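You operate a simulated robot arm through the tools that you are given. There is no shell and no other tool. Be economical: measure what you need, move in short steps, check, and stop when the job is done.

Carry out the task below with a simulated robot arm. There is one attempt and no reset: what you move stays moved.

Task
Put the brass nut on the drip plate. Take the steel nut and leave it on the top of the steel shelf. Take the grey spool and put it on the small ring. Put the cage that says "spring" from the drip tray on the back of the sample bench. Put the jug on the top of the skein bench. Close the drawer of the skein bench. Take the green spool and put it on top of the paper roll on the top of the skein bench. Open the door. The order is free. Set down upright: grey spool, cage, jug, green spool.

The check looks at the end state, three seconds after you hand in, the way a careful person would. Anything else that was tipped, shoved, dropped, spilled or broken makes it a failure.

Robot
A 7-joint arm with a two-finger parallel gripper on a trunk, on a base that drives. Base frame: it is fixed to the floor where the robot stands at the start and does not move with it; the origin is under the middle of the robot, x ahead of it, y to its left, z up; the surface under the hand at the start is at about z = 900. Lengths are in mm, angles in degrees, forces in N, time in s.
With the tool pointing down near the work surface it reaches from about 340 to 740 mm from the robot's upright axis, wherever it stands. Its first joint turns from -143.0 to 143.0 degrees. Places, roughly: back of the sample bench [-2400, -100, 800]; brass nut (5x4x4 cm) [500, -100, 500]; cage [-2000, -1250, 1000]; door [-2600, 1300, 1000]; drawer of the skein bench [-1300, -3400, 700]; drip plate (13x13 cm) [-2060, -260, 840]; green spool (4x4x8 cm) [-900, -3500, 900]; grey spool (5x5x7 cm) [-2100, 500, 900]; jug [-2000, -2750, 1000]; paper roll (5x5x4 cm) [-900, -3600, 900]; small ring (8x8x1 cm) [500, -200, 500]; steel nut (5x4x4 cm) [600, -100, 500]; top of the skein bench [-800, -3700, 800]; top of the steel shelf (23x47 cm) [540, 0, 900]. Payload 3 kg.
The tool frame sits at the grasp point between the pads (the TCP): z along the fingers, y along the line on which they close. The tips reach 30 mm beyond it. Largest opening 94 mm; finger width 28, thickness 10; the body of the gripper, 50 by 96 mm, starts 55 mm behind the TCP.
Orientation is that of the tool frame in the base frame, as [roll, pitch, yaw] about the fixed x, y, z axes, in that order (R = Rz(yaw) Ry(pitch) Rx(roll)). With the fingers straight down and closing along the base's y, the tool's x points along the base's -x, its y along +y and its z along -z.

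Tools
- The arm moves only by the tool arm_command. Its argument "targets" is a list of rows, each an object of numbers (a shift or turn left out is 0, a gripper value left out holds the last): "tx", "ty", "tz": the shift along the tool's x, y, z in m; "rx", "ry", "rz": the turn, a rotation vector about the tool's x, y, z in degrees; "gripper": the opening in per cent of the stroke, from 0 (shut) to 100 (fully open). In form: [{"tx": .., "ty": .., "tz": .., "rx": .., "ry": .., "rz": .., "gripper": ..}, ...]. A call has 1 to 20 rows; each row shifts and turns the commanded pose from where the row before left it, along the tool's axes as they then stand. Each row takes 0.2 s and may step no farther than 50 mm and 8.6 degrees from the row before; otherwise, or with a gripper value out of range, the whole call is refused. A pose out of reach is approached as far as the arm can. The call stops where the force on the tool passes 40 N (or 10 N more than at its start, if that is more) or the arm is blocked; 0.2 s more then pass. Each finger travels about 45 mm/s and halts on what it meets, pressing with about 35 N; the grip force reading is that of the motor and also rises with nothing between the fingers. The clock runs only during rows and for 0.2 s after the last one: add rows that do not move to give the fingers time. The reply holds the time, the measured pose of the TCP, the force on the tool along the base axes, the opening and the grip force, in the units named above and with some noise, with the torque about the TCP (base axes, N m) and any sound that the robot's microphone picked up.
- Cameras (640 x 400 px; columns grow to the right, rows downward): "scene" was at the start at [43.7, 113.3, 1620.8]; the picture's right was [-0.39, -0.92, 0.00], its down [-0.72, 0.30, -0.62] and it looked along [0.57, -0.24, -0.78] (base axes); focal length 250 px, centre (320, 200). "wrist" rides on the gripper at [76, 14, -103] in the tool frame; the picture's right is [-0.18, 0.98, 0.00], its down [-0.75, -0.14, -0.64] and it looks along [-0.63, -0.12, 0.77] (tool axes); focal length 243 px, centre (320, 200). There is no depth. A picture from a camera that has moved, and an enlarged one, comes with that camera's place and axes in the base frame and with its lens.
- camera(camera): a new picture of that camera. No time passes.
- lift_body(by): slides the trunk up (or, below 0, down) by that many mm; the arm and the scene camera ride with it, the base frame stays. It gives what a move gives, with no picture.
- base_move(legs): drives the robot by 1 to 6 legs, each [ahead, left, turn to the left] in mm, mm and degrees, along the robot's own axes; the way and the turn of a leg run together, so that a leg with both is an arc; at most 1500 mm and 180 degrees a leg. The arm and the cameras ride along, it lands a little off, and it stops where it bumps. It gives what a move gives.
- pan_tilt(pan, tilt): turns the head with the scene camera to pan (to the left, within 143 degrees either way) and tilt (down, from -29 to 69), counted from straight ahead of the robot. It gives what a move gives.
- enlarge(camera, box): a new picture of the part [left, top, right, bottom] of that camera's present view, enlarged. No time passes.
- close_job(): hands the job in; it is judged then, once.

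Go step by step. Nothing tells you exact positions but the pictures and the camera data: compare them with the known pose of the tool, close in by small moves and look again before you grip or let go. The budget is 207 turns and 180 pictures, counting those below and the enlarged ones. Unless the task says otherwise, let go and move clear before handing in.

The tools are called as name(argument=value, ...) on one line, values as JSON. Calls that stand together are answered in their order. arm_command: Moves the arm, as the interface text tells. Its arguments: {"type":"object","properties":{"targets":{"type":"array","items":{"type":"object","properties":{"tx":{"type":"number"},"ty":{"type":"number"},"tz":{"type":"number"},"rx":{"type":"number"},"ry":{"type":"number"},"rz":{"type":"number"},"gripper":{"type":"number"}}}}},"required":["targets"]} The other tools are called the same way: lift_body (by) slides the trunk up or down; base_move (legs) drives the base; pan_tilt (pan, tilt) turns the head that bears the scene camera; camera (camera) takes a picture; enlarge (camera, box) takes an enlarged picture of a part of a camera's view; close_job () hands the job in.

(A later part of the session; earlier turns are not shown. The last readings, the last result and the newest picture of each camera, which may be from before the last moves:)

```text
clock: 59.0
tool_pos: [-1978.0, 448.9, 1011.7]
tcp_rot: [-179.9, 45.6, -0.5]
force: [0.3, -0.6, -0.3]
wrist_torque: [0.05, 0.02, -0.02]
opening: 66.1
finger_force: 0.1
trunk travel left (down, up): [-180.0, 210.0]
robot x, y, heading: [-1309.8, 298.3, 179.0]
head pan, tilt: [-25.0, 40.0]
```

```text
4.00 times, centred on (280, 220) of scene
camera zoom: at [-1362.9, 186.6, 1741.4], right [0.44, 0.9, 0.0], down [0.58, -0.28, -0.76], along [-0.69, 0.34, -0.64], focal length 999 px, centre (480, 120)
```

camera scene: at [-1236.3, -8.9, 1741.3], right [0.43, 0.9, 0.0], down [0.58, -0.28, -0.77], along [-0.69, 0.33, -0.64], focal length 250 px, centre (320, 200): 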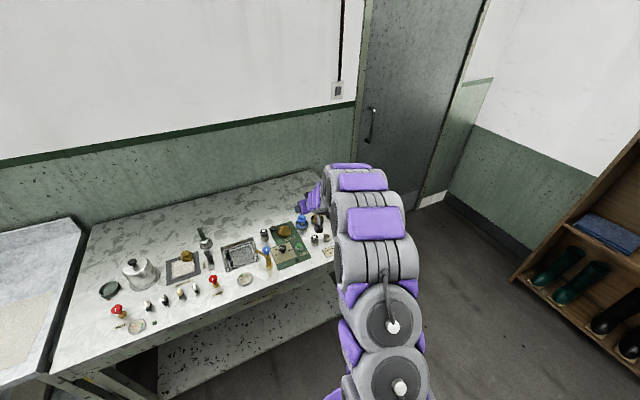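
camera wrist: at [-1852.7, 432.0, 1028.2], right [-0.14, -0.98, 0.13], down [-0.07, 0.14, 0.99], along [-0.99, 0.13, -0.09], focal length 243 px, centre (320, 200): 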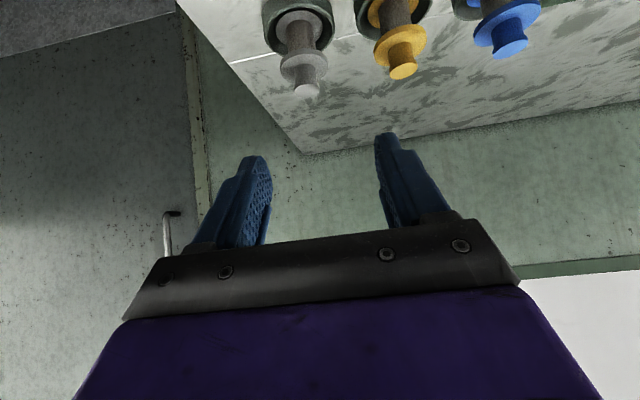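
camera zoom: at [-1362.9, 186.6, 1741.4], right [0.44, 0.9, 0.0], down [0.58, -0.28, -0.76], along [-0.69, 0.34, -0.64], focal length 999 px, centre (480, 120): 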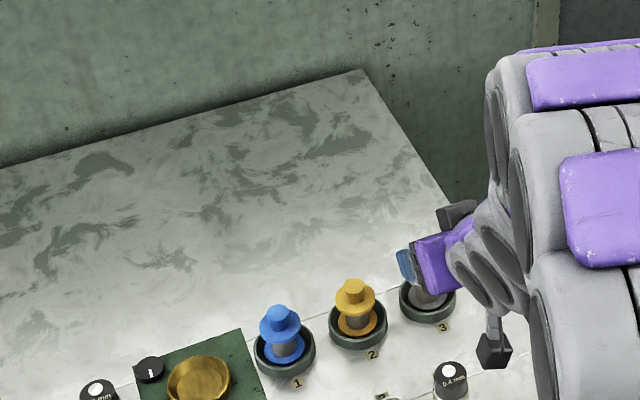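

Upper flange of the spool at z≈889, centre (-2058,459). I open to 75 mm, go over it and stop 35 mm high.

arm_command(targets=[{"tx": -0.0244, "tz": 0.0244, "ty": -0.0105, "gripper": 80}, {"tx": -0.0244, "tz": 0.0244}, {"tx": 0.0265, "tz": 0.0265}, {"tx": 0.0265, "tz": 0.0265}, {}])

camera(camera="wrist")

enlarge(camera="scene", box=[280, 200, 380, 280])

```text
clock: 60.2
tool_pos: [-2046.7, 469.8, 941.1]
tcp_rot: [179.8, 45.7, -0.8]
force: [-0.1, -0.4, 0.0]
wrist_torque: [0.0, 0.03, 0.01]
opening: 75.2
finger_force: 0.0
trunk travel left (down, up): [-180.0, 210.0]
robot x, y, heading: [-1307.5, 295.6, 179.3]
head pan, tilt: [-25.0, 40.0]
```

```text
140 pictures are left
camera wrist: at [-1920.8, 452.8, 957.0], right [-0.14, -0.98, 0.13], down [-0.07, 0.14, 0.99], along [-0.99, 0.13, -0.08], focal length 243 px, centre (320, 200)
```

wrist: 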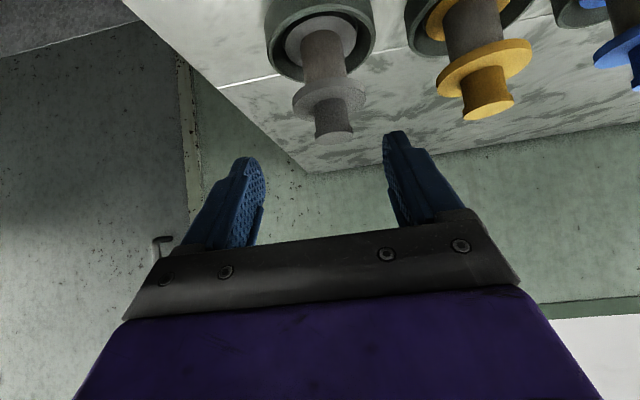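

```text
5.00 times, centred on (330, 240) of scene
camera zoom: at [-1361.2, 195.4, 1741.9], right [0.44, 0.9, 0.0], down [0.58, -0.28, -0.76], along [-0.69, 0.33, -0.65], focal length 1249 px, centre (270, 0)
```

zoom: 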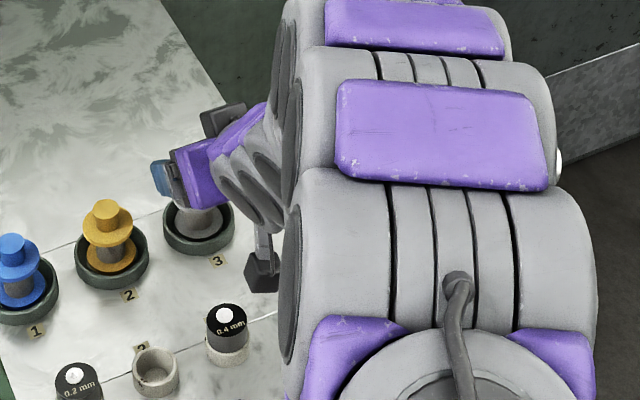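

Spool flange at ≈(-2060,458,889). I shift 7 mm, lower to z≈900 and look.

arm_command(targets=[{"ty": 0.007, "tx": -0.0021, "tz": 0.0021}, {"tx": 0.0141, "tz": 0.0141}, {"tx": 0.0141, "tz": 0.0141}, {}])

camera(camera="wrist")

enlarge(camera="scene", box=[280, 200, 380, 280])

```text
clock: 61.2
tool_pos: [-2048.8, 460.7, 898.2]
tcp_rot: [179.7, 45.6, -0.9]
force: [-0.2, 0.4, -0.4]
wrist_torque: [0.03, -0.03, 0.03]
opening: 75.0
finger_force: 0.2
trunk travel left (down, up): [-180.0, 210.0]
robot x, y, heading: [-1309.1, 296.7, 179.2]
head pan, tilt: [-25.0, 40.0]
```

```text
138 pictures are left
camera wrist: at [-1922.5, 443.9, 915.8], right [-0.14, -0.98, 0.13], down [-0.07, 0.14, 0.99], along [-0.99, 0.13, -0.09], focal length 243 px, centre (320, 200)
```

wrist: 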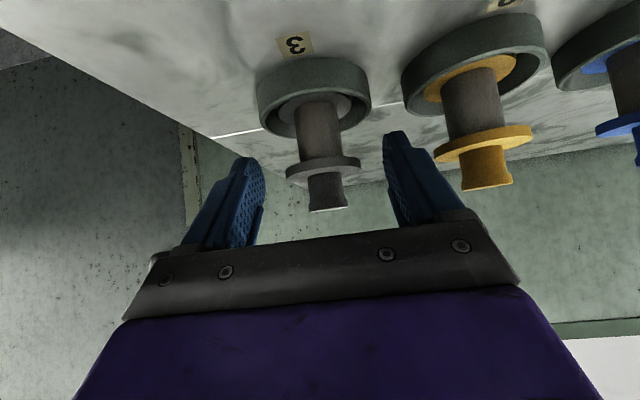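

```text
5.00 times, centred on (330, 240) of scene
camera zoom: at [-1361.7, 194.0, 1741.8], right [0.44, 0.9, 0.0], down [0.58, -0.28, -0.76], along [-0.69, 0.33, -0.65], focal length 1249 px, centre (270, 0)
```

zoom: 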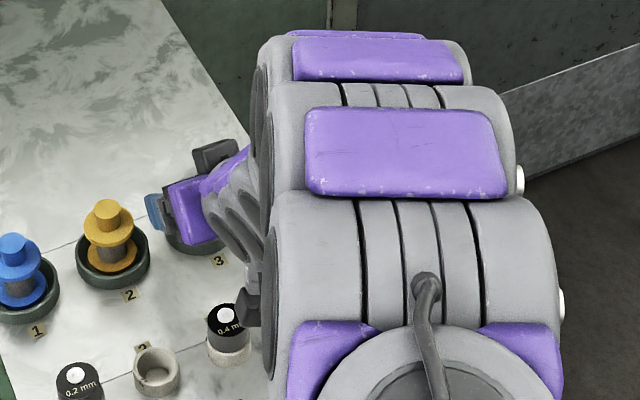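

Flange is between pad ends and TCP, centred. I close.

arm_command(targets=[{"gripper": 0}, {"gripper": 0}, {"gripper": 0}, {"gripper": 0}])

camera(camera="wrist")

```text
clock: 62.2
tool_pos: [-2048.1, 460.5, 898.2]
tcp_rot: [179.8, 45.6, -0.9]
force: [-0.2, 1.5, 1.5]
wrist_torque: [0.03, 0.01, -0.04]
opening: 42.3
finger_force: 35.1
trunk travel left (down, up): [-180.0, 210.0]
robot x, y, heading: [-1308.6, 293.1, 179.1]
head pan, tilt: [-25.0, 40.0]
```

```text
136 pictures are left
camera wrist: at [-1922.4, 443.7, 915.7], right [-0.14, -0.98, 0.13], down [-0.07, 0.14, 0.99], along [-0.99, 0.13, -0.09], focal length 243 px, centre (320, 200)
```

wrist: 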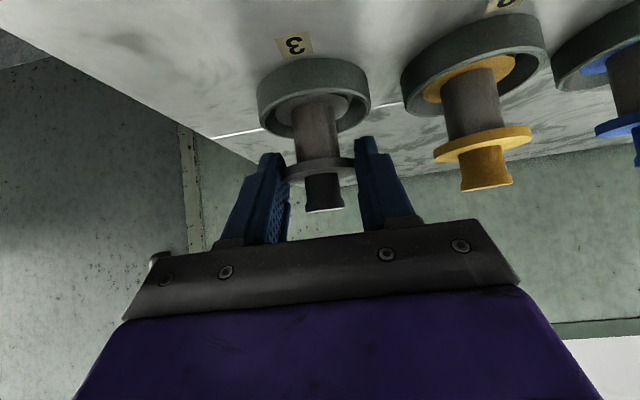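

Gripped on the 42 mm flange. I lift it straight up.

arm_command(targets=[{"tx": -0.0141, "tz": -0.0141}, {"tx": -0.0283, "tz": -0.0283}, {"tx": -0.0283, "tz": -0.0283}, {}])

camera(camera="wrist")

```text
clock: 63.2
tool_pos: [-2048.8, 460.4, 997.0]
tcp_rot: [180.0, 45.6, -0.8]
force: [-0.2, -0.2, -1.4]
wrist_torque: [0.02, 0.0, 0.01]
opening: 42.4
finger_force: 34.8
trunk travel left (down, up): [-180.0, 210.0]
robot x, y, heading: [-1310.3, 294.3, 179.0]
head pan, tilt: [-25.0, 40.0]
```

```text
135 pictures are left
camera wrist: at [-1922.9, 443.9, 1014.0], right [-0.14, -0.98, 0.13], down [-0.07, 0.14, 0.99], along [-0.99, 0.13, -0.09], focal length 243 px, centre (320, 200)
```

wrist: 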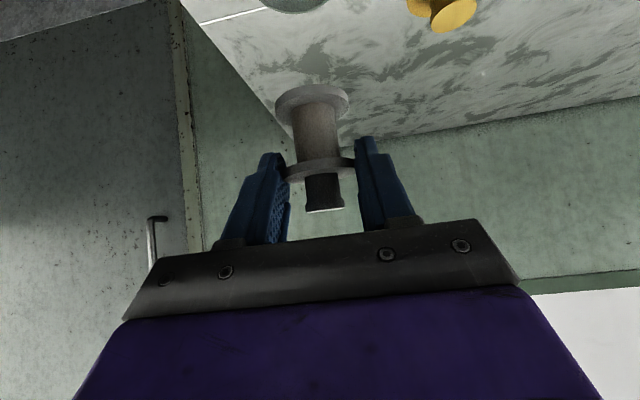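

Spool is upright in the grip. I drive back to the steel shelf.

base_move(legs=[[-250, 0, 0], [0, 0, 181], [400, -400, 0]])

pan_tilt(pan=0, tilt=40)

lift_body(by=-180)

camera(camera="scene")

camera(camera="wrist")

```text
refused: 181 is not a number from -180 to 180
```

```text
clock: 64.1
tool_pos: [-2048.6, 461.6, 996.9]
tcp_rot: [179.8, 45.6, -0.9]
force: [-1.0, -1.1, 0.0]
wrist_torque: [-0.03, -0.03, 0.02]
opening: 42.3
finger_force: 34.8
trunk travel left (down, up): [-180.0, 210.0]
robot x, y, heading: [-1306.2, 292.3, 179.2]
head pan, tilt: [0.0, 40.0]
```

```text
clock: 65.4
tool_pos: [-2049.1, 460.0, 885.6]
tcp_rot: [-179.7, 47.2, -0.7]
force: [30.1, -2.7, 35.2]
wrist_torque: [0.54, -0.54, -0.61]
opening: 42.4
finger_force: 34.9
trunk travel left (down, up): [-53.0, 337.0]
robot x, y, heading: [-1306.9, 293.5, 179.0]
head pan, tilt: [0.0, 40.0]
stopped: the force on the tool passed its limit at 97 N (the readings are from after the stop); the commanded pose is now the measured one
```

```text
134 pictures are left
camera scene: at [-1358.1, 152.5, 1614.3], right [0.02, 1.0, 0.0], down [0.64, -0.01, -0.77], along [-0.77, 0.01, -0.64], focal length 250 px, centre (320, 200)
```

scene: 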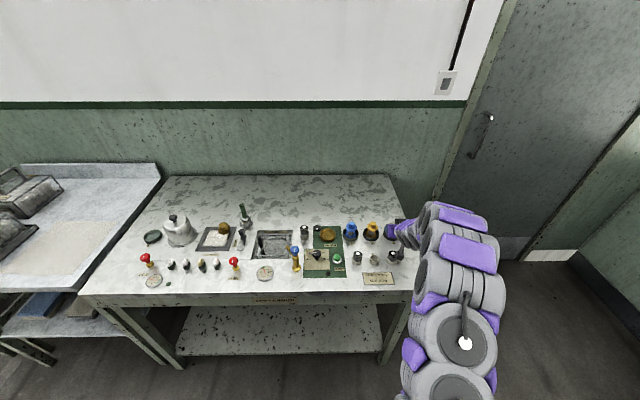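

```text
133 pictures are left
camera wrist: at [-1922.5, 443.1, 899.5], right [-0.14, -0.98, 0.13], down [-0.04, 0.14, 0.99], along [-0.99, 0.13, -0.06], focal length 243 px, centre (320, 200)
```

wrist: 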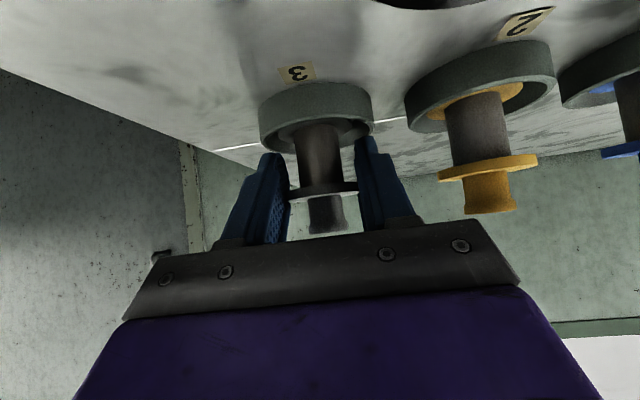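

The drive was refused and the trunk lowering pressed the spool back into its cup; it slid a bit in the grip. I raise again and inspect.

lift_body(by=130)

camera(camera="wrist")

enlarge(camera="scene", box=[280, 200, 440, 300])

```text
clock: 67.0
tool_pos: [-2053.1, 462.1, 1009.3]
tcp_rot: [180.0, 46.7, -0.9]
force: [-0.4, -0.3, -0.1]
wrist_torque: [-0.03, -0.02, 0.0]
opening: 42.6
finger_force: 34.8
trunk travel left (down, up): [-183.0, 207.0]
robot x, y, heading: [-1308.6, 292.6, 179.4]
head pan, tilt: [0.0, 40.0]
```

```text
132 pictures are left
camera wrist: at [-1928.3, 445.2, 1024.1], right [-0.14, -0.98, 0.13], down [-0.05, 0.14, 0.99], along [-0.99, 0.13, -0.07], focal length 243 px, centre (320, 200)
```

wrist: 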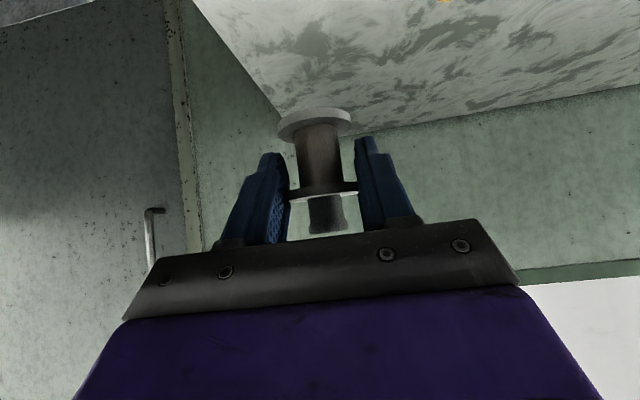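

```text
4.00 times, centred on (360, 250) of scene
camera zoom: at [-1371.5, 157.5, 1744.3], right [0.02, 1.0, 0.0], down [0.65, -0.01, -0.76], along [-0.76, 0.01, -0.65], focal length 999 px, centre (160, 0)
```

zoom: 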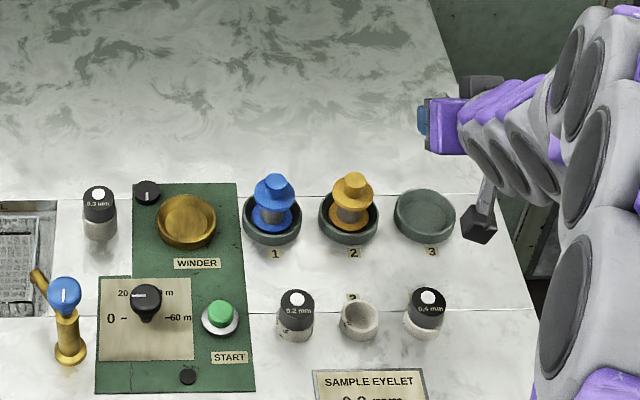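

Nothing was disturbed and the spool is still upright, now about 40 mm below the TCP. I drive to the shelf, one step at a time.

base_move(legs=[[-250, 0, 0], [0, 0, 180], [400, -400, 0]])

camera(camera="scene")

```text
clock: 78.8
tool_pos: [33.2, -364.2, 1008.8]
tcp_rot: [179.9, 46.7, 175.5]
force: [0.6, 0.1, -1.7]
wrist_torque: [0.03, 0.02, -0.01]
opening: 42.6
finger_force: 34.7
trunk travel left (down, up): [-183.0, 207.0]
robot x, y, heading: [-694.2, -143.5, -4.7]
head pan, tilt: [0.0, 40.0]
```

```text
130 pictures are left
camera scene: at [-625.2, -9.3, 1744.3], right [-0.08, -1.0, 0.0], down [-0.64, 0.05, -0.76], along [0.76, -0.06, -0.65], focal length 250 px, centre (320, 200)
```

scene: 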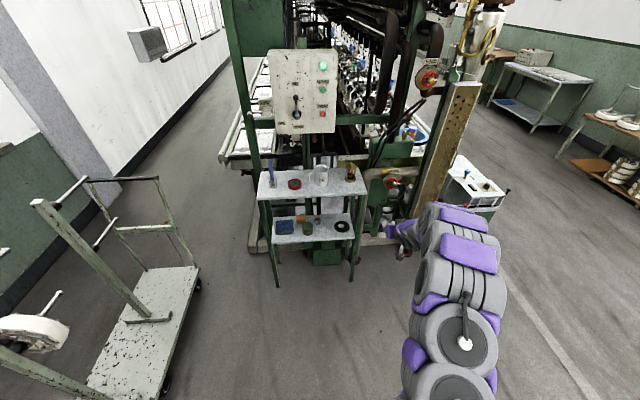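

I correct heading and lateral position, then lower in front of the shelf.

base_move(legs=[[0, 0, 4.7], [0, 56, 0]])

lift_body(by=-183)

arm_command(targets=[{"tx": 0.0343, "tz": 0.0363}, {"tx": 0.0343, "tz": 0.0363}, {"tx": 0.0343, "tz": 0.0363}, {"tx": 0.0274, "tz": 0.0291}, {}])

camera(camera="wrist")

```text
clock: 80.3
tool_pos: [43.3, -280.5, 1006.1]
tcp_rot: [177.9, 46.8, 178.3]
force: [-1.0, -2.5, -1.0]
wrist_torque: [0.08, -0.02, 0.1]
opening: 42.2
finger_force: 34.8
trunk travel left (down, up): [-183.0, 207.0]
robot x, y, heading: [-698.9, -99.9, -0.3]
head pan, tilt: [0.0, 40.0]
```

```text
clock: 82.3
tool_pos: [43.4, -253.9, 829.9]
tcp_rot: [180.0, 47.0, 179.9]
force: [-0.4, 1.0, -0.4]
wrist_torque: [-0.02, 0.03, -0.05]
opening: 42.4
finger_force: 35.1
trunk travel left (down, up): [0.0, 390.0]
robot x, y, heading: [-699.5, -95.4, 0.2]
head pan, tilt: [0.0, 40.0]
```

```text
clock: 83.5
tool_pos: [55.6, -272.0, 638.9]
tcp_rot: [178.4, 46.9, 178.6]
force: [-0.8, -0.6, -1.2]
wrist_torque: [0.01, -0.01, 0.01]
opening: 42.4
finger_force: 35.2
trunk travel left (down, up): [0.0, 390.0]
robot x, y, heading: [-701.2, -98.5, -0.1]
head pan, tilt: [0.0, 40.0]
```

```text
129 pictures are left
camera wrist: at [-72.6, -259.0, 651.7], right [0.13, 0.98, 0.15], down [0.04, -0.16, 0.99], along [0.99, -0.12, -0.06], focal length 243 px, centre (320, 200)
```

wrist: 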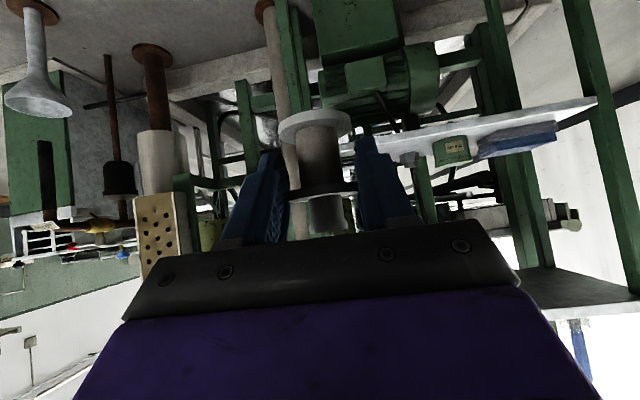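

base_move(legs=[[300, 0, 0]])

camera(camera="wrist")

camera(camera="scene")

```text
clock: 85.5
tool_pos: [360.6, -264.8, 638.6]
tcp_rot: [179.0, 47.1, 179.1]
force: [0.0, -0.1, -0.6]
wrist_torque: [0.04, 0.02, 0.0]
opening: 42.4
finger_force: 34.9
trunk travel left (down, up): [0.0, 390.0]
robot x, y, heading: [-393.4, -94.1, 0.1]
head pan, tilt: [0.0, 40.0]
```

```text
128 pictures are left
camera wrist: at [233.7, -250.1, 653.0], right [0.13, 0.98, 0.15], down [0.04, -0.15, 0.99], along [0.99, -0.12, -0.06], focal length 243 px, centre (320, 200)
```

wrist: 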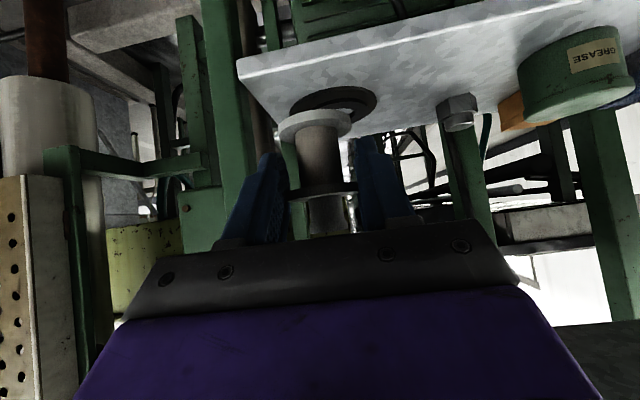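

```text
127 pictures are left
camera scene: at [-331.7, 44.9, 1561.6], right [0.0, -1.0, 0.0], down [-0.65, 0.0, -0.76], along [0.76, 0.0, -0.65], focal length 250 px, centre (320, 200)
```

scene: 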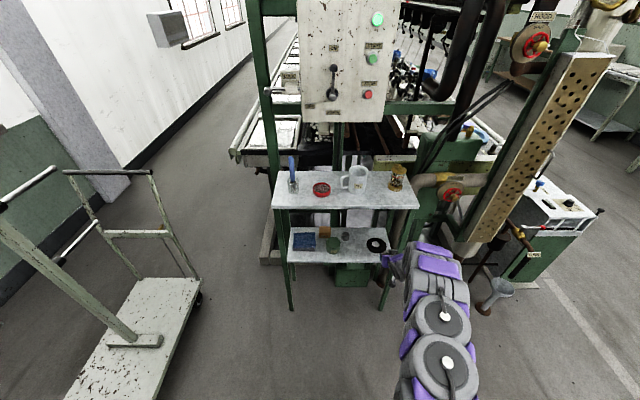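

Ring centre ≈ (488,-249). I creep the base forward 100 and check again before the fine approach.

base_move(legs=[[100, 14, 0]])

camera(camera="wrist")

enlarge(camera="scene", box=[340, 190, 440, 270])

```text
clock: 86.7
tool_pos: [460.6, -252.0, 639.8]
tcp_rot: [178.8, 47.1, 179.0]
force: [-1.1, -0.8, -1.2]
wrist_torque: [-0.01, -0.01, -0.04]
opening: 42.6
finger_force: 34.6
trunk travel left (down, up): [0.0, 390.0]
robot x, y, heading: [-290.2, -84.6, 0.2]
head pan, tilt: [0.0, 40.0]
```

```text
126 pictures are left
camera wrist: at [333.9, -238.9, 653.7], right [0.13, 0.98, 0.15], down [0.04, -0.16, 0.99], along [0.99, -0.12, -0.06], focal length 243 px, centre (320, 200)
```

wrist: 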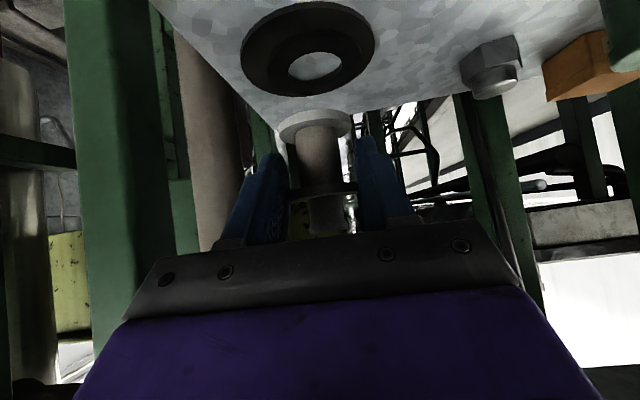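

```text
5.00 times, centred on (390, 230) of scene
camera zoom: at [-230.2, 51.5, 1562.2], right [0.0, -1.0, 0.0], down [-0.65, 0.0, -0.76], along [0.76, 0.0, -0.65], focal length 1249 px, centre (-30, 50)
```

zoom: 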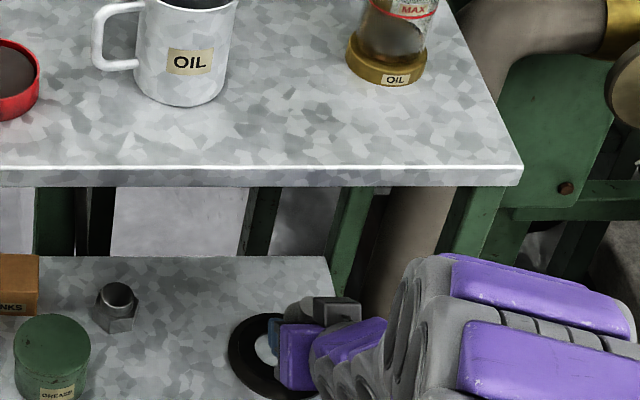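

I step forward 25 and down 30 and re-look, to remove the height ambiguity.

arm_command(targets=[{"tx": 0.0049, "tz": 0.0388}, {}])

camera(camera="wrist")

enlarge(camera="scene", box=[340, 190, 440, 270])

```text
clock: 87.3
tool_pos: [486.7, -252.4, 610.8]
tcp_rot: [178.8, 47.2, 179.0]
force: [-0.1, 0.3, -1.1]
wrist_torque: [-0.01, 0.03, 0.02]
opening: 42.3
finger_force: 35.7
trunk travel left (down, up): [0.0, 390.0]
robot x, y, heading: [-289.7, -83.9, 0.3]
head pan, tilt: [0.0, 40.0]
```

```text
124 pictures are left
camera wrist: at [359.2, -239.6, 625.3], right [0.13, 0.98, 0.15], down [0.04, -0.16, 0.99], along [0.99, -0.12, -0.06], focal length 243 px, centre (320, 200)
```

wrist: 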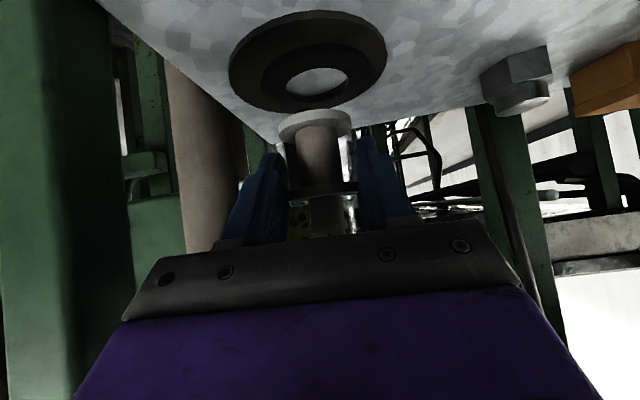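

```text
5.00 times, centred on (390, 230) of scene
camera zoom: at [-230.3, 52.7, 1562.1], right [0.0, -1.0, 0.0], down [-0.65, 0.0, -0.76], along [0.76, 0.0, -0.65], focal length 1249 px, centre (-30, 50)
```

zoom: 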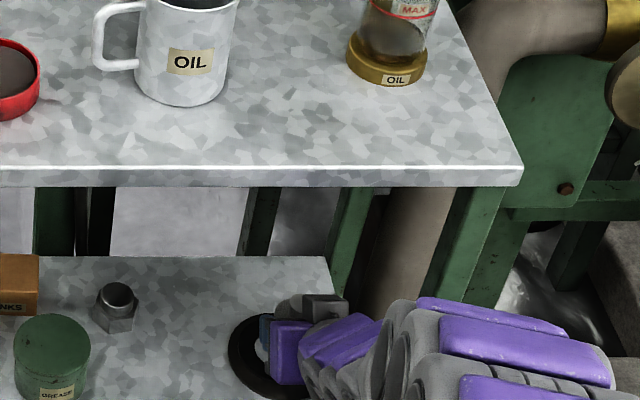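

It looks like a smaller ring lying on top of a larger one. I zoom in.

enlarge(camera="wrist", box=[210, 0, 410, 160])

```text
2.50 times, centred on (310, 80) of wrist
camera zoom: at [359.2, -239.6, 625.3], right [0.13, 0.98, 0.15], down [0.04, -0.16, 0.99], along [0.99, -0.12, -0.06], focal length 606 px, centre (345, 500)
```

zoom: 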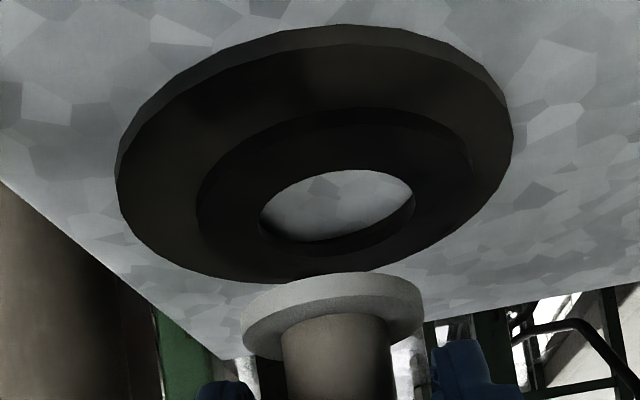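

A small ring lies on a larger one, at about (513,-249), top near z≈540. I advance 18 and lower 15 and compare again.

arm_command(targets=[{"tx": -0.0013, "tz": 0.0234}, {}])

enlarge(camera="wrist", box=[210, 0, 410, 160])

enlarge(camera="scene", box=[355, 220, 415, 270])

```text
clock: 87.9
tool_pos: [504.9, -250.1, 597.6]
tcp_rot: [179.0, 47.2, 179.1]
force: [0.1, 0.3, -0.6]
wrist_torque: [0.0, 0.02, -0.01]
opening: 42.6
finger_force: 35.7
trunk travel left (down, up): [0.0, 390.0]
robot x, y, heading: [-290.8, -86.6, 0.2]
head pan, tilt: [0.0, 40.0]
```

```text
2.50 times, centred on (310, 80) of wrist
camera zoom: at [377.5, -237.7, 611.3], right [0.13, 0.98, 0.15], down [0.04, -0.15, 0.99], along [0.99, -0.12, -0.06], focal length 606 px, centre (345, 500)
```

zoom: 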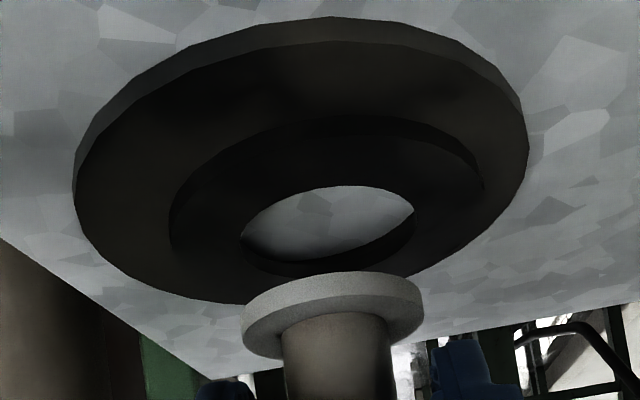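

```text
8.00 times, centred on (385, 245) of scene
camera zoom: at [-230.4, 56.8, 1561.8], right [0.0, -1.0, 0.0], down [-0.65, 0.0, -0.76], along [0.76, 0.0, -0.65], focal length 1999 px, centre (-200, -160)
```

zoom: 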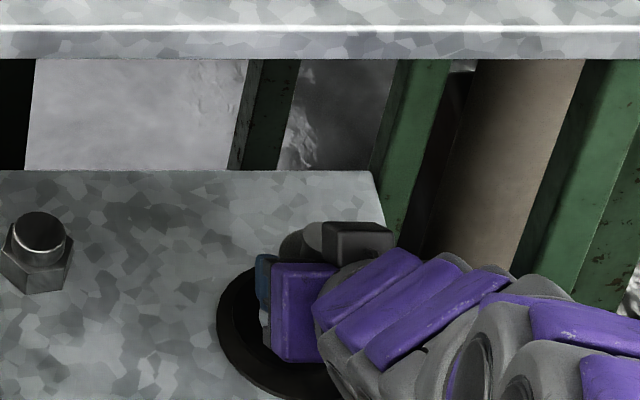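

Spool is laterally and in depth nearly over the ring, gap about 20 mm. I lower 14 mm and look.

arm_command(targets=[{"tx": 0.0051, "tz": 0.0048}, {"tx": 0.0051, "tz": 0.0048}, {}])

enlarge(camera="wrist", box=[210, 0, 410, 160])

```text
clock: 88.7
tool_pos: [505.7, -250.6, 582.6]
tcp_rot: [179.0, 47.2, 179.2]
force: [-1.1, 0.2, -0.3]
wrist_torque: [-0.01, 0.05, -0.01]
opening: 42.1
finger_force: 34.7
trunk travel left (down, up): [0.0, 390.0]
robot x, y, heading: [-293.5, -84.5, 0.0]
head pan, tilt: [0.0, 40.0]
```

```text
2.50 times, centred on (310, 80) of wrist
camera zoom: at [378.0, -237.4, 596.8], right [0.13, 0.98, 0.15], down [0.04, -0.15, 0.99], along [0.99, -0.12, -0.06], focal length 606 px, centre (345, 500)
```

zoom: 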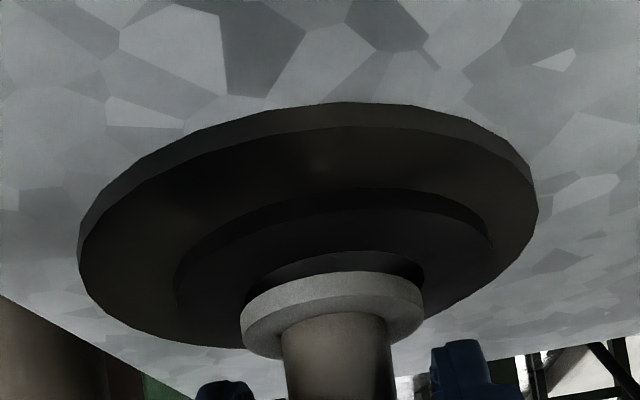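

Flange is directly above the hole, ~5 mm gap. I lower in small steps until contact.

arm_command(targets=[{"tx": 0.0022, "tz": 0.002}, {}])

arm_command(targets=[{"tx": 0.0015, "tz": 0.0014}, {}])

arm_command(targets=[{"tx": 0.0015, "tz": 0.0014}, {}])

enlarge(camera="wrist", box=[210, 20, 410, 180])

```text
clock: 89.3
tool_pos: [505.2, -250.1, 579.9]
tcp_rot: [179.0, 47.2, 179.2]
force: [0.1, -0.4, -1.5]
wrist_torque: [-0.02, 0.03, -0.02]
opening: 42.5
finger_force: 35.2
trunk travel left (down, up): [0.0, 390.0]
robot x, y, heading: [-287.7, -84.3, 0.4]
head pan, tilt: [0.0, 40.0]
```

```text
clock: 89.9
tool_pos: [504.5, -251.3, 577.8]
tcp_rot: [179.0, 47.2, 179.3]
force: [0.4, -0.3, 0.6]
wrist_torque: [-0.04, -0.01, 0.01]
opening: 42.3
finger_force: 34.9
trunk travel left (down, up): [0.0, 390.0]
robot x, y, heading: [-290.8, -84.7, 0.3]
head pan, tilt: [0.0, 40.0]
```

```text
clock: 90.5
tool_pos: [505.1, -251.1, 576.3]
tcp_rot: [179.0, 47.3, 179.2]
force: [0.2, -0.3, 9.1]
wrist_torque: [-0.12, -0.15, -0.06]
opening: 42.4
finger_force: 34.6
trunk travel left (down, up): [0.0, 390.0]
robot x, y, heading: [-287.8, -84.5, 0.3]
head pan, tilt: [0.0, 40.0]
```

```text
2.50 times, centred on (310, 100) of wrist
camera zoom: at [377.0, -237.4, 591.1], right [0.13, 0.98, 0.15], down [0.04, -0.15, 0.99], along [0.99, -0.12, -0.06], focal length 606 px, centre (345, 450)
```

zoom: 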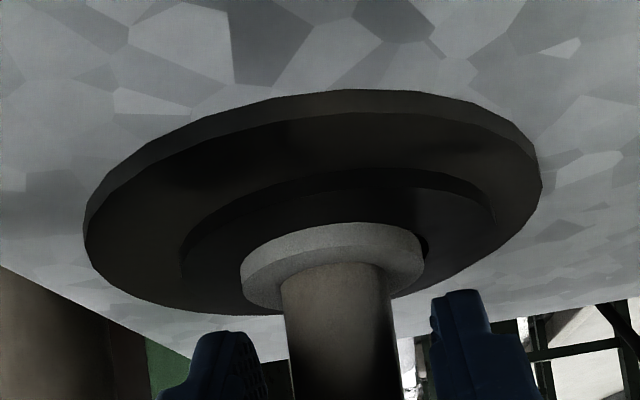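

Contact, seated over the hole. I open gently and lift the fingers straight up.

arm_command(targets=[{"gripper": 60}, {"gripper": 75}, {"gripper": 75}, {"tx": -0.0146, "tz": -0.0136}, {"tx": -0.0219, "tz": -0.0205}, {"tx": -0.0219, "tz": -0.0205}, {}])

camera(camera="wrist")

```text
clock: 92.1
tool_pos: [504.1, -251.2, 656.4]
tcp_rot: [179.0, 47.3, 179.2]
force: [-0.8, 0.2, -0.3]
wrist_torque: [-0.02, 0.01, 0.0]
opening: 70.5
finger_force: 0.1
trunk travel left (down, up): [0.0, 390.0]
robot x, y, heading: [-294.5, -82.4, 0.2]
head pan, tilt: [0.0, 40.0]
```

```text
117 pictures are left
camera wrist: at [375.4, -238.5, 669.4], right [0.13, 0.98, 0.15], down [0.04, -0.15, 0.99], along [0.99, -0.12, -0.06], focal length 243 px, centre (320, 200)
```

wrist: 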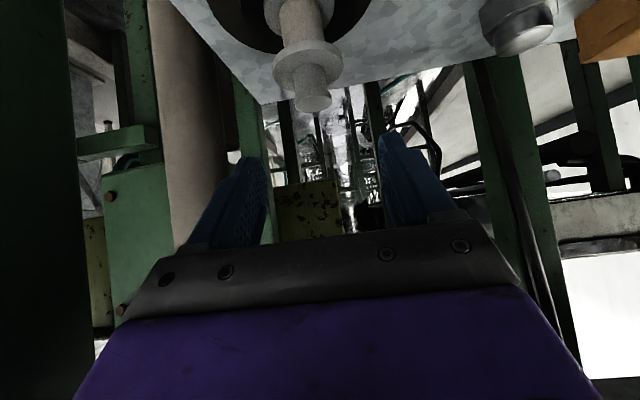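

Spool stands on the ring. Now the steel nut at ≈(578,-93): I zoom for its hex orientation.

enlarge(camera="wrist", box=[440, 0, 640, 125])

enlarge(camera="scene", box=[330, 220, 370, 255])

```text
3.20 times, centred on (540, 62) of wrist
camera zoom: at [375.4, -238.5, 669.4], right [0.13, 0.98, 0.15], down [0.04, -0.15, 0.99], along [0.99, -0.12, -0.06], focal length 776 px, centre (-384, 640)
```

zoom: 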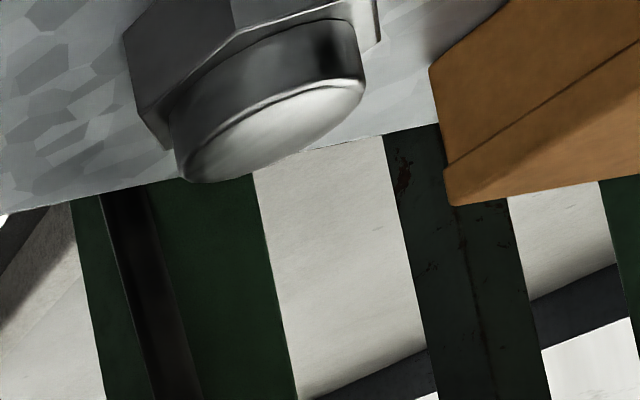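

```text
11.43 times, centred on (350, 238) of scene
camera zoom: at [-230.8, 56.5, 1561.8], right [0.0, -1.0, 0.0], down [-0.65, 0.0, -0.76], along [0.76, 0.0, -0.65], focal length 2856 px, centre (-23, -229)
```

zoom: 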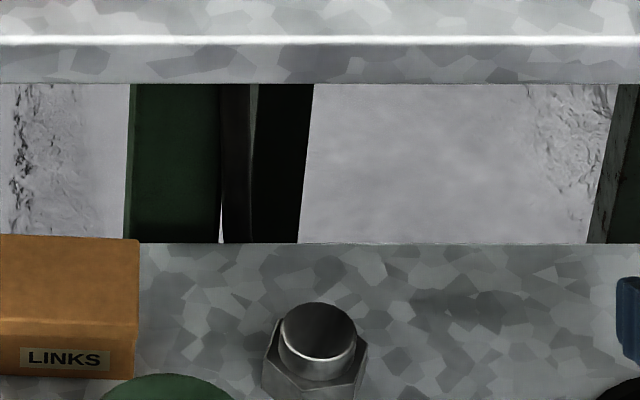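

Hex flats suit a grip along y. I slide over to y≈-97, steepen the tool to 42° for clearance over the grease jar, and move the base 65 forward.

arm_command(targets=[{"ty": 0.05}, {"ty": 0.05}, {"ty": 0.05, "ry": 2.6}, {"ty": 0.003, "ry": 2.6}, {}])

base_move(legs=[[60, 0, 0]])

camera(camera="wrist")

enlarge(camera="scene", box=[290, 180, 410, 280])

```text
clock: 93.3
tool_pos: [504.0, -96.4, 657.0]
tcp_rot: [179.1, 42.0, 179.3]
force: [0.8, 0.5, 0.2]
wrist_torque: [-0.02, -0.01, -0.01]
opening: 70.5
finger_force: 0.0
trunk travel left (down, up): [0.0, 390.0]
robot x, y, heading: [-293.7, -85.9, -0.0]
head pan, tilt: [0.0, 40.0]
```

```text
clock: 94.4
tool_pos: [553.6, -95.8, 650.7]
tcp_rot: [179.2, 41.1, 179.4]
force: [0.2, 0.0, -0.4]
wrist_torque: [0.0, 0.0, -0.01]
opening: 70.5
finger_force: 0.1
trunk travel left (down, up): [0.0, 390.0]
robot x, y, heading: [-233.1, -81.2, 0.2]
head pan, tilt: [0.0, 40.0]
stopped in leg 1: the robot was blocked; the commanded pose is now the measured one
```

```text
114 pictures are left
camera wrist: at [428.2, -82.7, 678.2], right [0.14, 0.98, 0.13], down [0.15, -0.15, 0.98], along [0.98, -0.12, -0.16], focal length 243 px, centre (320, 200)
```

wrist: 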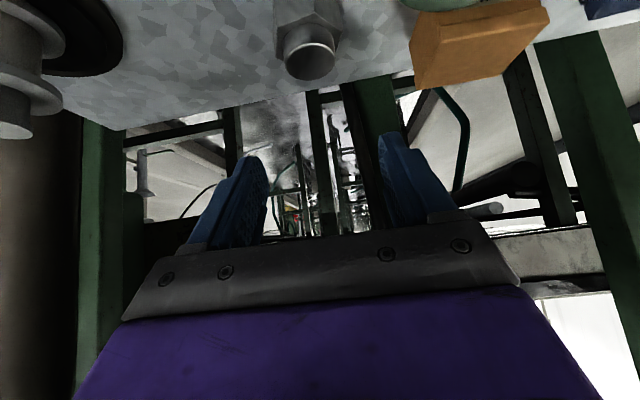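

```text
4.00 times, centred on (350, 230) of scene
camera zoom: at [-170.4, 58.8, 1561.7], right [0.0, -1.0, 0.0], down [-0.65, 0.0, -0.76], along [0.76, 0.0, -0.65], focal length 999 px, centre (200, 80)
```

zoom: 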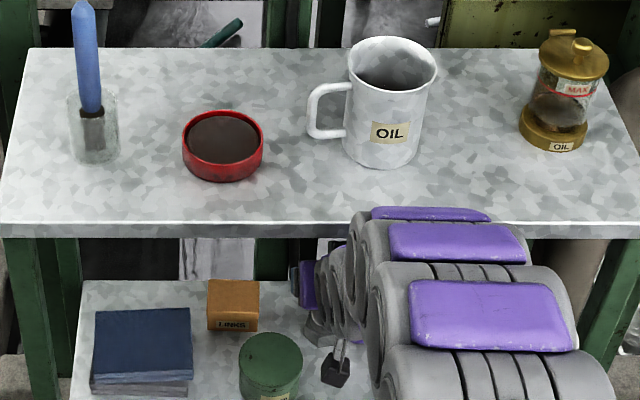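

The forearm touched the top shelf's front edge; nothing moved. I back off 40 mm, narrow the fingers, and go in lower.

base_move(legs=[[-40, 0, 0]])

arm_command(targets=[{"gripper": 55, "ty": -0.006}, {"tx": 0.0219, "tz": 0.0251}, {"tx": 0.0219, "tz": 0.0251}, {}])

camera(camera="wrist")

camera(camera="scene")

```text
clock: 95.3
tool_pos: [513.5, -95.0, 652.0]
tcp_rot: [179.2, 41.2, 179.5]
force: [-0.2, 0.2, -0.3]
wrist_torque: [0.02, 0.01, 0.0]
opening: 70.5
finger_force: 0.0
trunk travel left (down, up): [0.0, 390.0]
robot x, y, heading: [-272.5, -87.1, 0.3]
head pan, tilt: [0.0, 40.0]
```

```text
clock: 96.3
tool_pos: [511.3, -101.4, 587.3]
tcp_rot: [179.1, 41.4, 179.5]
force: [0.8, 0.6, -0.3]
wrist_torque: [-0.02, -0.03, -0.01]
opening: 51.6
finger_force: 0.1
trunk travel left (down, up): [0.0, 390.0]
robot x, y, heading: [-273.1, -81.0, 0.0]
head pan, tilt: [0.0, 40.0]
```

```text
112 pictures are left
camera wrist: at [386.5, -88.7, 613.8], right [0.14, 0.98, 0.13], down [0.14, -0.15, 0.98], along [0.98, -0.12, -0.16], focal length 243 px, centre (320, 200)
```

wrist: 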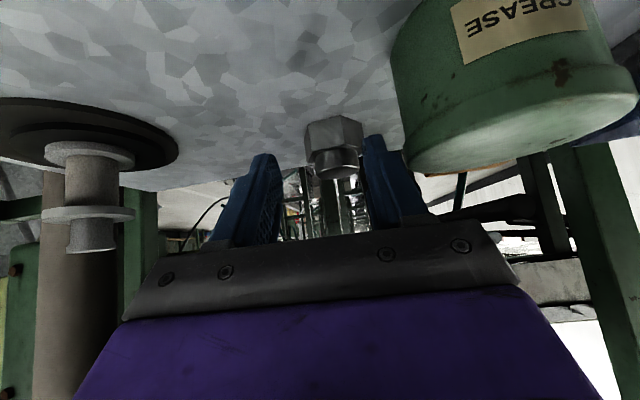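

```text
111 pictures are left
camera scene: at [-210.2, 58.6, 1561.6], right [0.0, -1.0, 0.0], down [-0.65, 0.0, -0.76], along [0.76, 0.0, -0.65], focal length 250 px, centre (320, 200)
```

scene: 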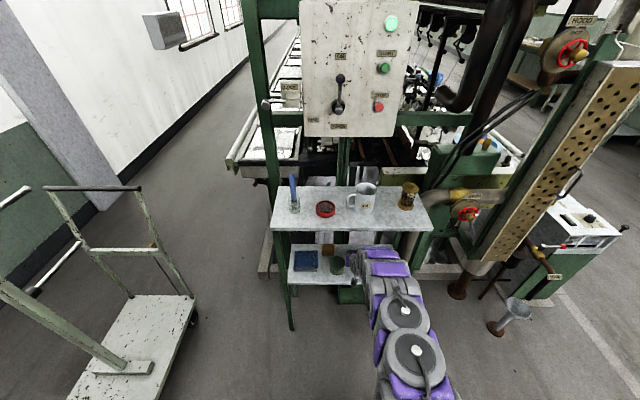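

Jar edge is clear by ~6 mm. I extend forward with the arm at this height.

arm_command(targets=[{"tx": -0.0195, "tz": 0.0172}, {"tx": -0.0195, "tz": 0.0172}, {}])

camera(camera="wrist")

```text
clock: 97.1
tool_pos: [564.4, -103.4, 588.5]
tcp_rot: [179.0, 41.2, 179.4]
force: [-0.7, 0.8, 0.3]
wrist_torque: [0.0, -0.02, 0.01]
opening: 52.0
finger_force: 0.1
trunk travel left (down, up): [0.0, 390.0]
robot x, y, heading: [-271.4, -85.9, -0.2]
head pan, tilt: [0.0, 40.0]
```

```text
110 pictures are left
camera wrist: at [439.0, -89.2, 614.6], right [0.14, 0.98, 0.13], down [0.14, -0.15, 0.98], along [0.98, -0.12, -0.16], focal length 243 px, centre (320, 200)
```

wrist: 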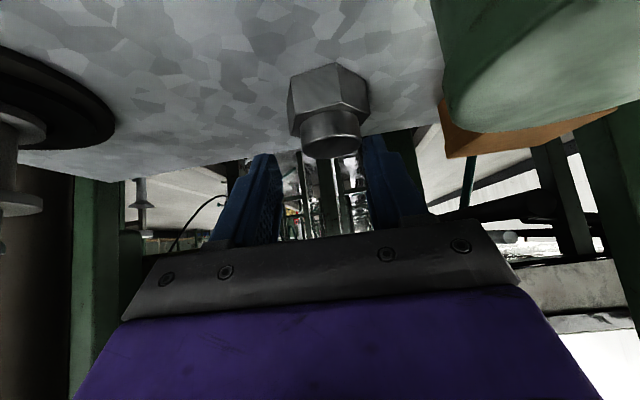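

Nut centre (571,-92,529). I shift to it, open to ~62 mm and descend to z≈565.

arm_command(targets=[{"ty": 0.006, "tx": 0.0022, "tz": -0.002, "gripper": 66}, {}, {"tx": 0.0076, "tz": 0.0087}, {"tx": 0.0076, "tz": 0.0087}, {}])

camera(camera="wrist")

```text
clock: 98.3
tool_pos: [562.3, -96.7, 564.6]
tcp_rot: [179.2, 41.4, 179.6]
force: [-0.3, -0.4, 0.4]
wrist_torque: [0.01, 0.03, 0.0]
opening: 61.9
finger_force: 0.1
trunk travel left (down, up): [0.0, 390.0]
robot x, y, heading: [-272.0, -83.1, 0.2]
head pan, tilt: [0.0, 40.0]
```

```text
109 pictures are left
camera wrist: at [436.9, -83.3, 591.2], right [0.14, 0.98, 0.13], down [0.14, -0.15, 0.98], along [0.98, -0.12, -0.16], focal length 243 px, centre (320, 200)
```

wrist: 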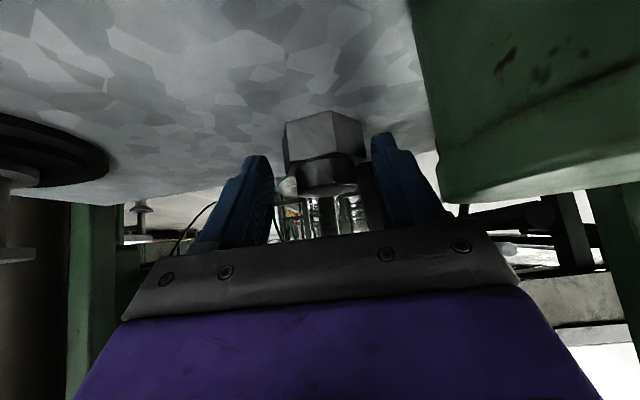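

arm_command(targets=[{"tx": 0.0026, "tz": 0.003}, {"gripper": 0}, {"gripper": 0}, {"gripper": 0}, {"gripper": 0}])

camera(camera="wrist")

```text
clock: 99.5
tool_pos: [561.9, -95.1, 563.2]
tcp_rot: [179.2, 41.4, 179.5]
force: [-1.2, 1.7, 0.5]
wrist_torque: [-0.02, 0.01, 0.01]
opening: 44.4
finger_force: 35.0
out of reach, approached as far as the arm can: row 1
trunk travel left (down, up): [0.0, 390.0]
robot x, y, heading: [-269.2, -80.3, 0.1]
head pan, tilt: [0.0, 40.0]
```

```text
108 pictures are left
camera wrist: at [436.8, -83.1, 591.2], right [0.14, 0.98, 0.13], down [0.14, -0.15, 0.98], along [0.98, -0.12, -0.16], focal length 243 px, centre (320, 200)
```

wrist: 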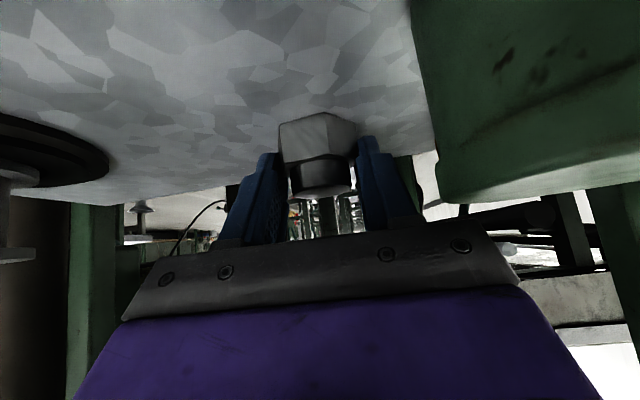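

It holds at 44 mm (near corners). I lift gently, shifting slightly away from the jar, and check it is held.

arm_command(targets=[{"tx": -0.0132, "tz": -0.015}, {"tx": -0.0165, "tz": -0.0188, "ty": -0.008}, {}])

camera(camera="wrist")

```text
clock: 100.3
tool_pos: [560.7, -103.8, 608.9]
tcp_rot: [179.2, 41.3, 179.4]
force: [0.5, 0.3, -1.6]
wrist_torque: [0.0, 0.03, -0.01]
opening: 44.3
finger_force: 35.2
trunk travel left (down, up): [0.0, 390.0]
robot x, y, heading: [-269.1, -86.1, 0.3]
head pan, tilt: [0.0, 40.0]
```

```text
107 pictures are left
camera wrist: at [435.4, -90.5, 635.1], right [0.14, 0.98, 0.13], down [0.14, -0.15, 0.98], along [0.98, -0.12, -0.16], focal length 243 px, centre (320, 200)
```

wrist: 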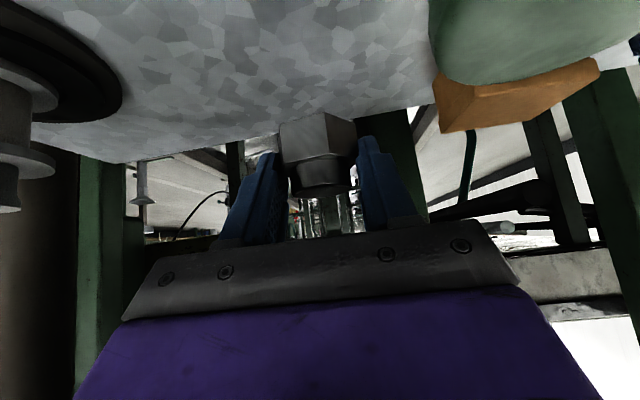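

Held. I back out, raise with the trunk, and line up with a free spot on the shelf top near (462,-185).

base_move(legs=[[-330, 0, 0]])

lift_body(by=390)

base_move(legs=[[0, -80, 0]])

camera(camera="scene")

camera(camera="wrist")

```text
clock: 102.4
tool_pos: [239.5, -105.0, 607.3]
tcp_rot: [179.2, 41.3, 179.3]
force: [-0.6, -0.2, -2.1]
wrist_torque: [0.0, 0.02, 0.02]
opening: 44.1
finger_force: 34.9
trunk travel left (down, up): [0.0, 390.0]
robot x, y, heading: [-590.2, -84.6, -0.0]
head pan, tilt: [0.0, 40.0]
```

```text
clock: 106.2
tool_pos: [237.6, -106.3, 999.8]
tcp_rot: [179.3, 41.5, 179.5]
force: [-0.1, 0.4, -0.8]
wrist_torque: [0.01, 0.02, -0.02]
opening: 44.1
finger_force: 35.2
trunk travel left (down, up): [-390.0, 0.0]
robot x, y, heading: [-589.9, -85.6, 0.1]
head pan, tilt: [0.0, 40.0]
```

```text
clock: 107.2
tool_pos: [237.5, -144.5, 1003.4]
tcp_rot: [-178.9, 41.6, -179.1]
force: [1.2, 8.0, -1.2]
wrist_torque: [-0.33, 0.11, -0.32]
opening: 43.7
finger_force: 35.1
trunk travel left (down, up): [-390.0, 0.0]
robot x, y, heading: [-590.8, -152.2, -0.0]
head pan, tilt: [0.0, 40.0]
```

```text
106 pictures are left
camera scene: at [-532.1, 15.5, 1949.3], right [0.0, -1.0, 0.01], down [-0.64, -0.01, -0.76], along [0.76, -0.01, -0.64], focal length 250 px, centre (320, 200)
```

scene: 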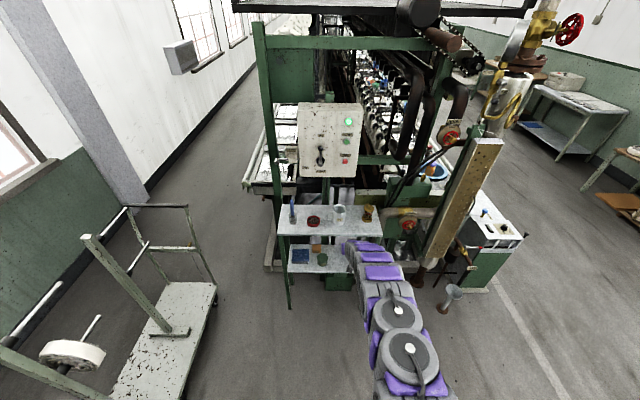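

```text
105 pictures are left
camera wrist: at [111.7, -130.9, 1029.5], right [0.14, 0.98, 0.11], down [0.14, -0.13, 0.98], along [0.98, -0.12, -0.15], focal length 243 px, centre (320, 200)
```

wrist: 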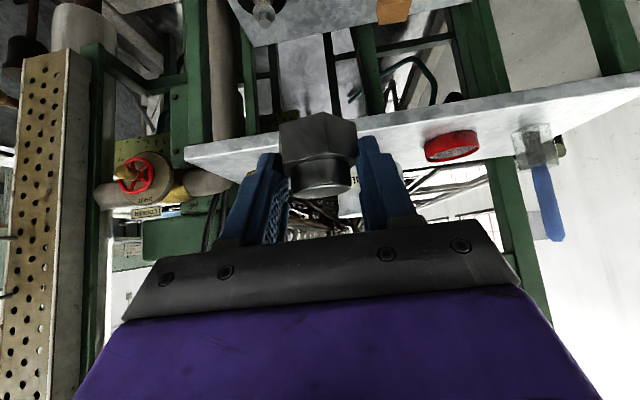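

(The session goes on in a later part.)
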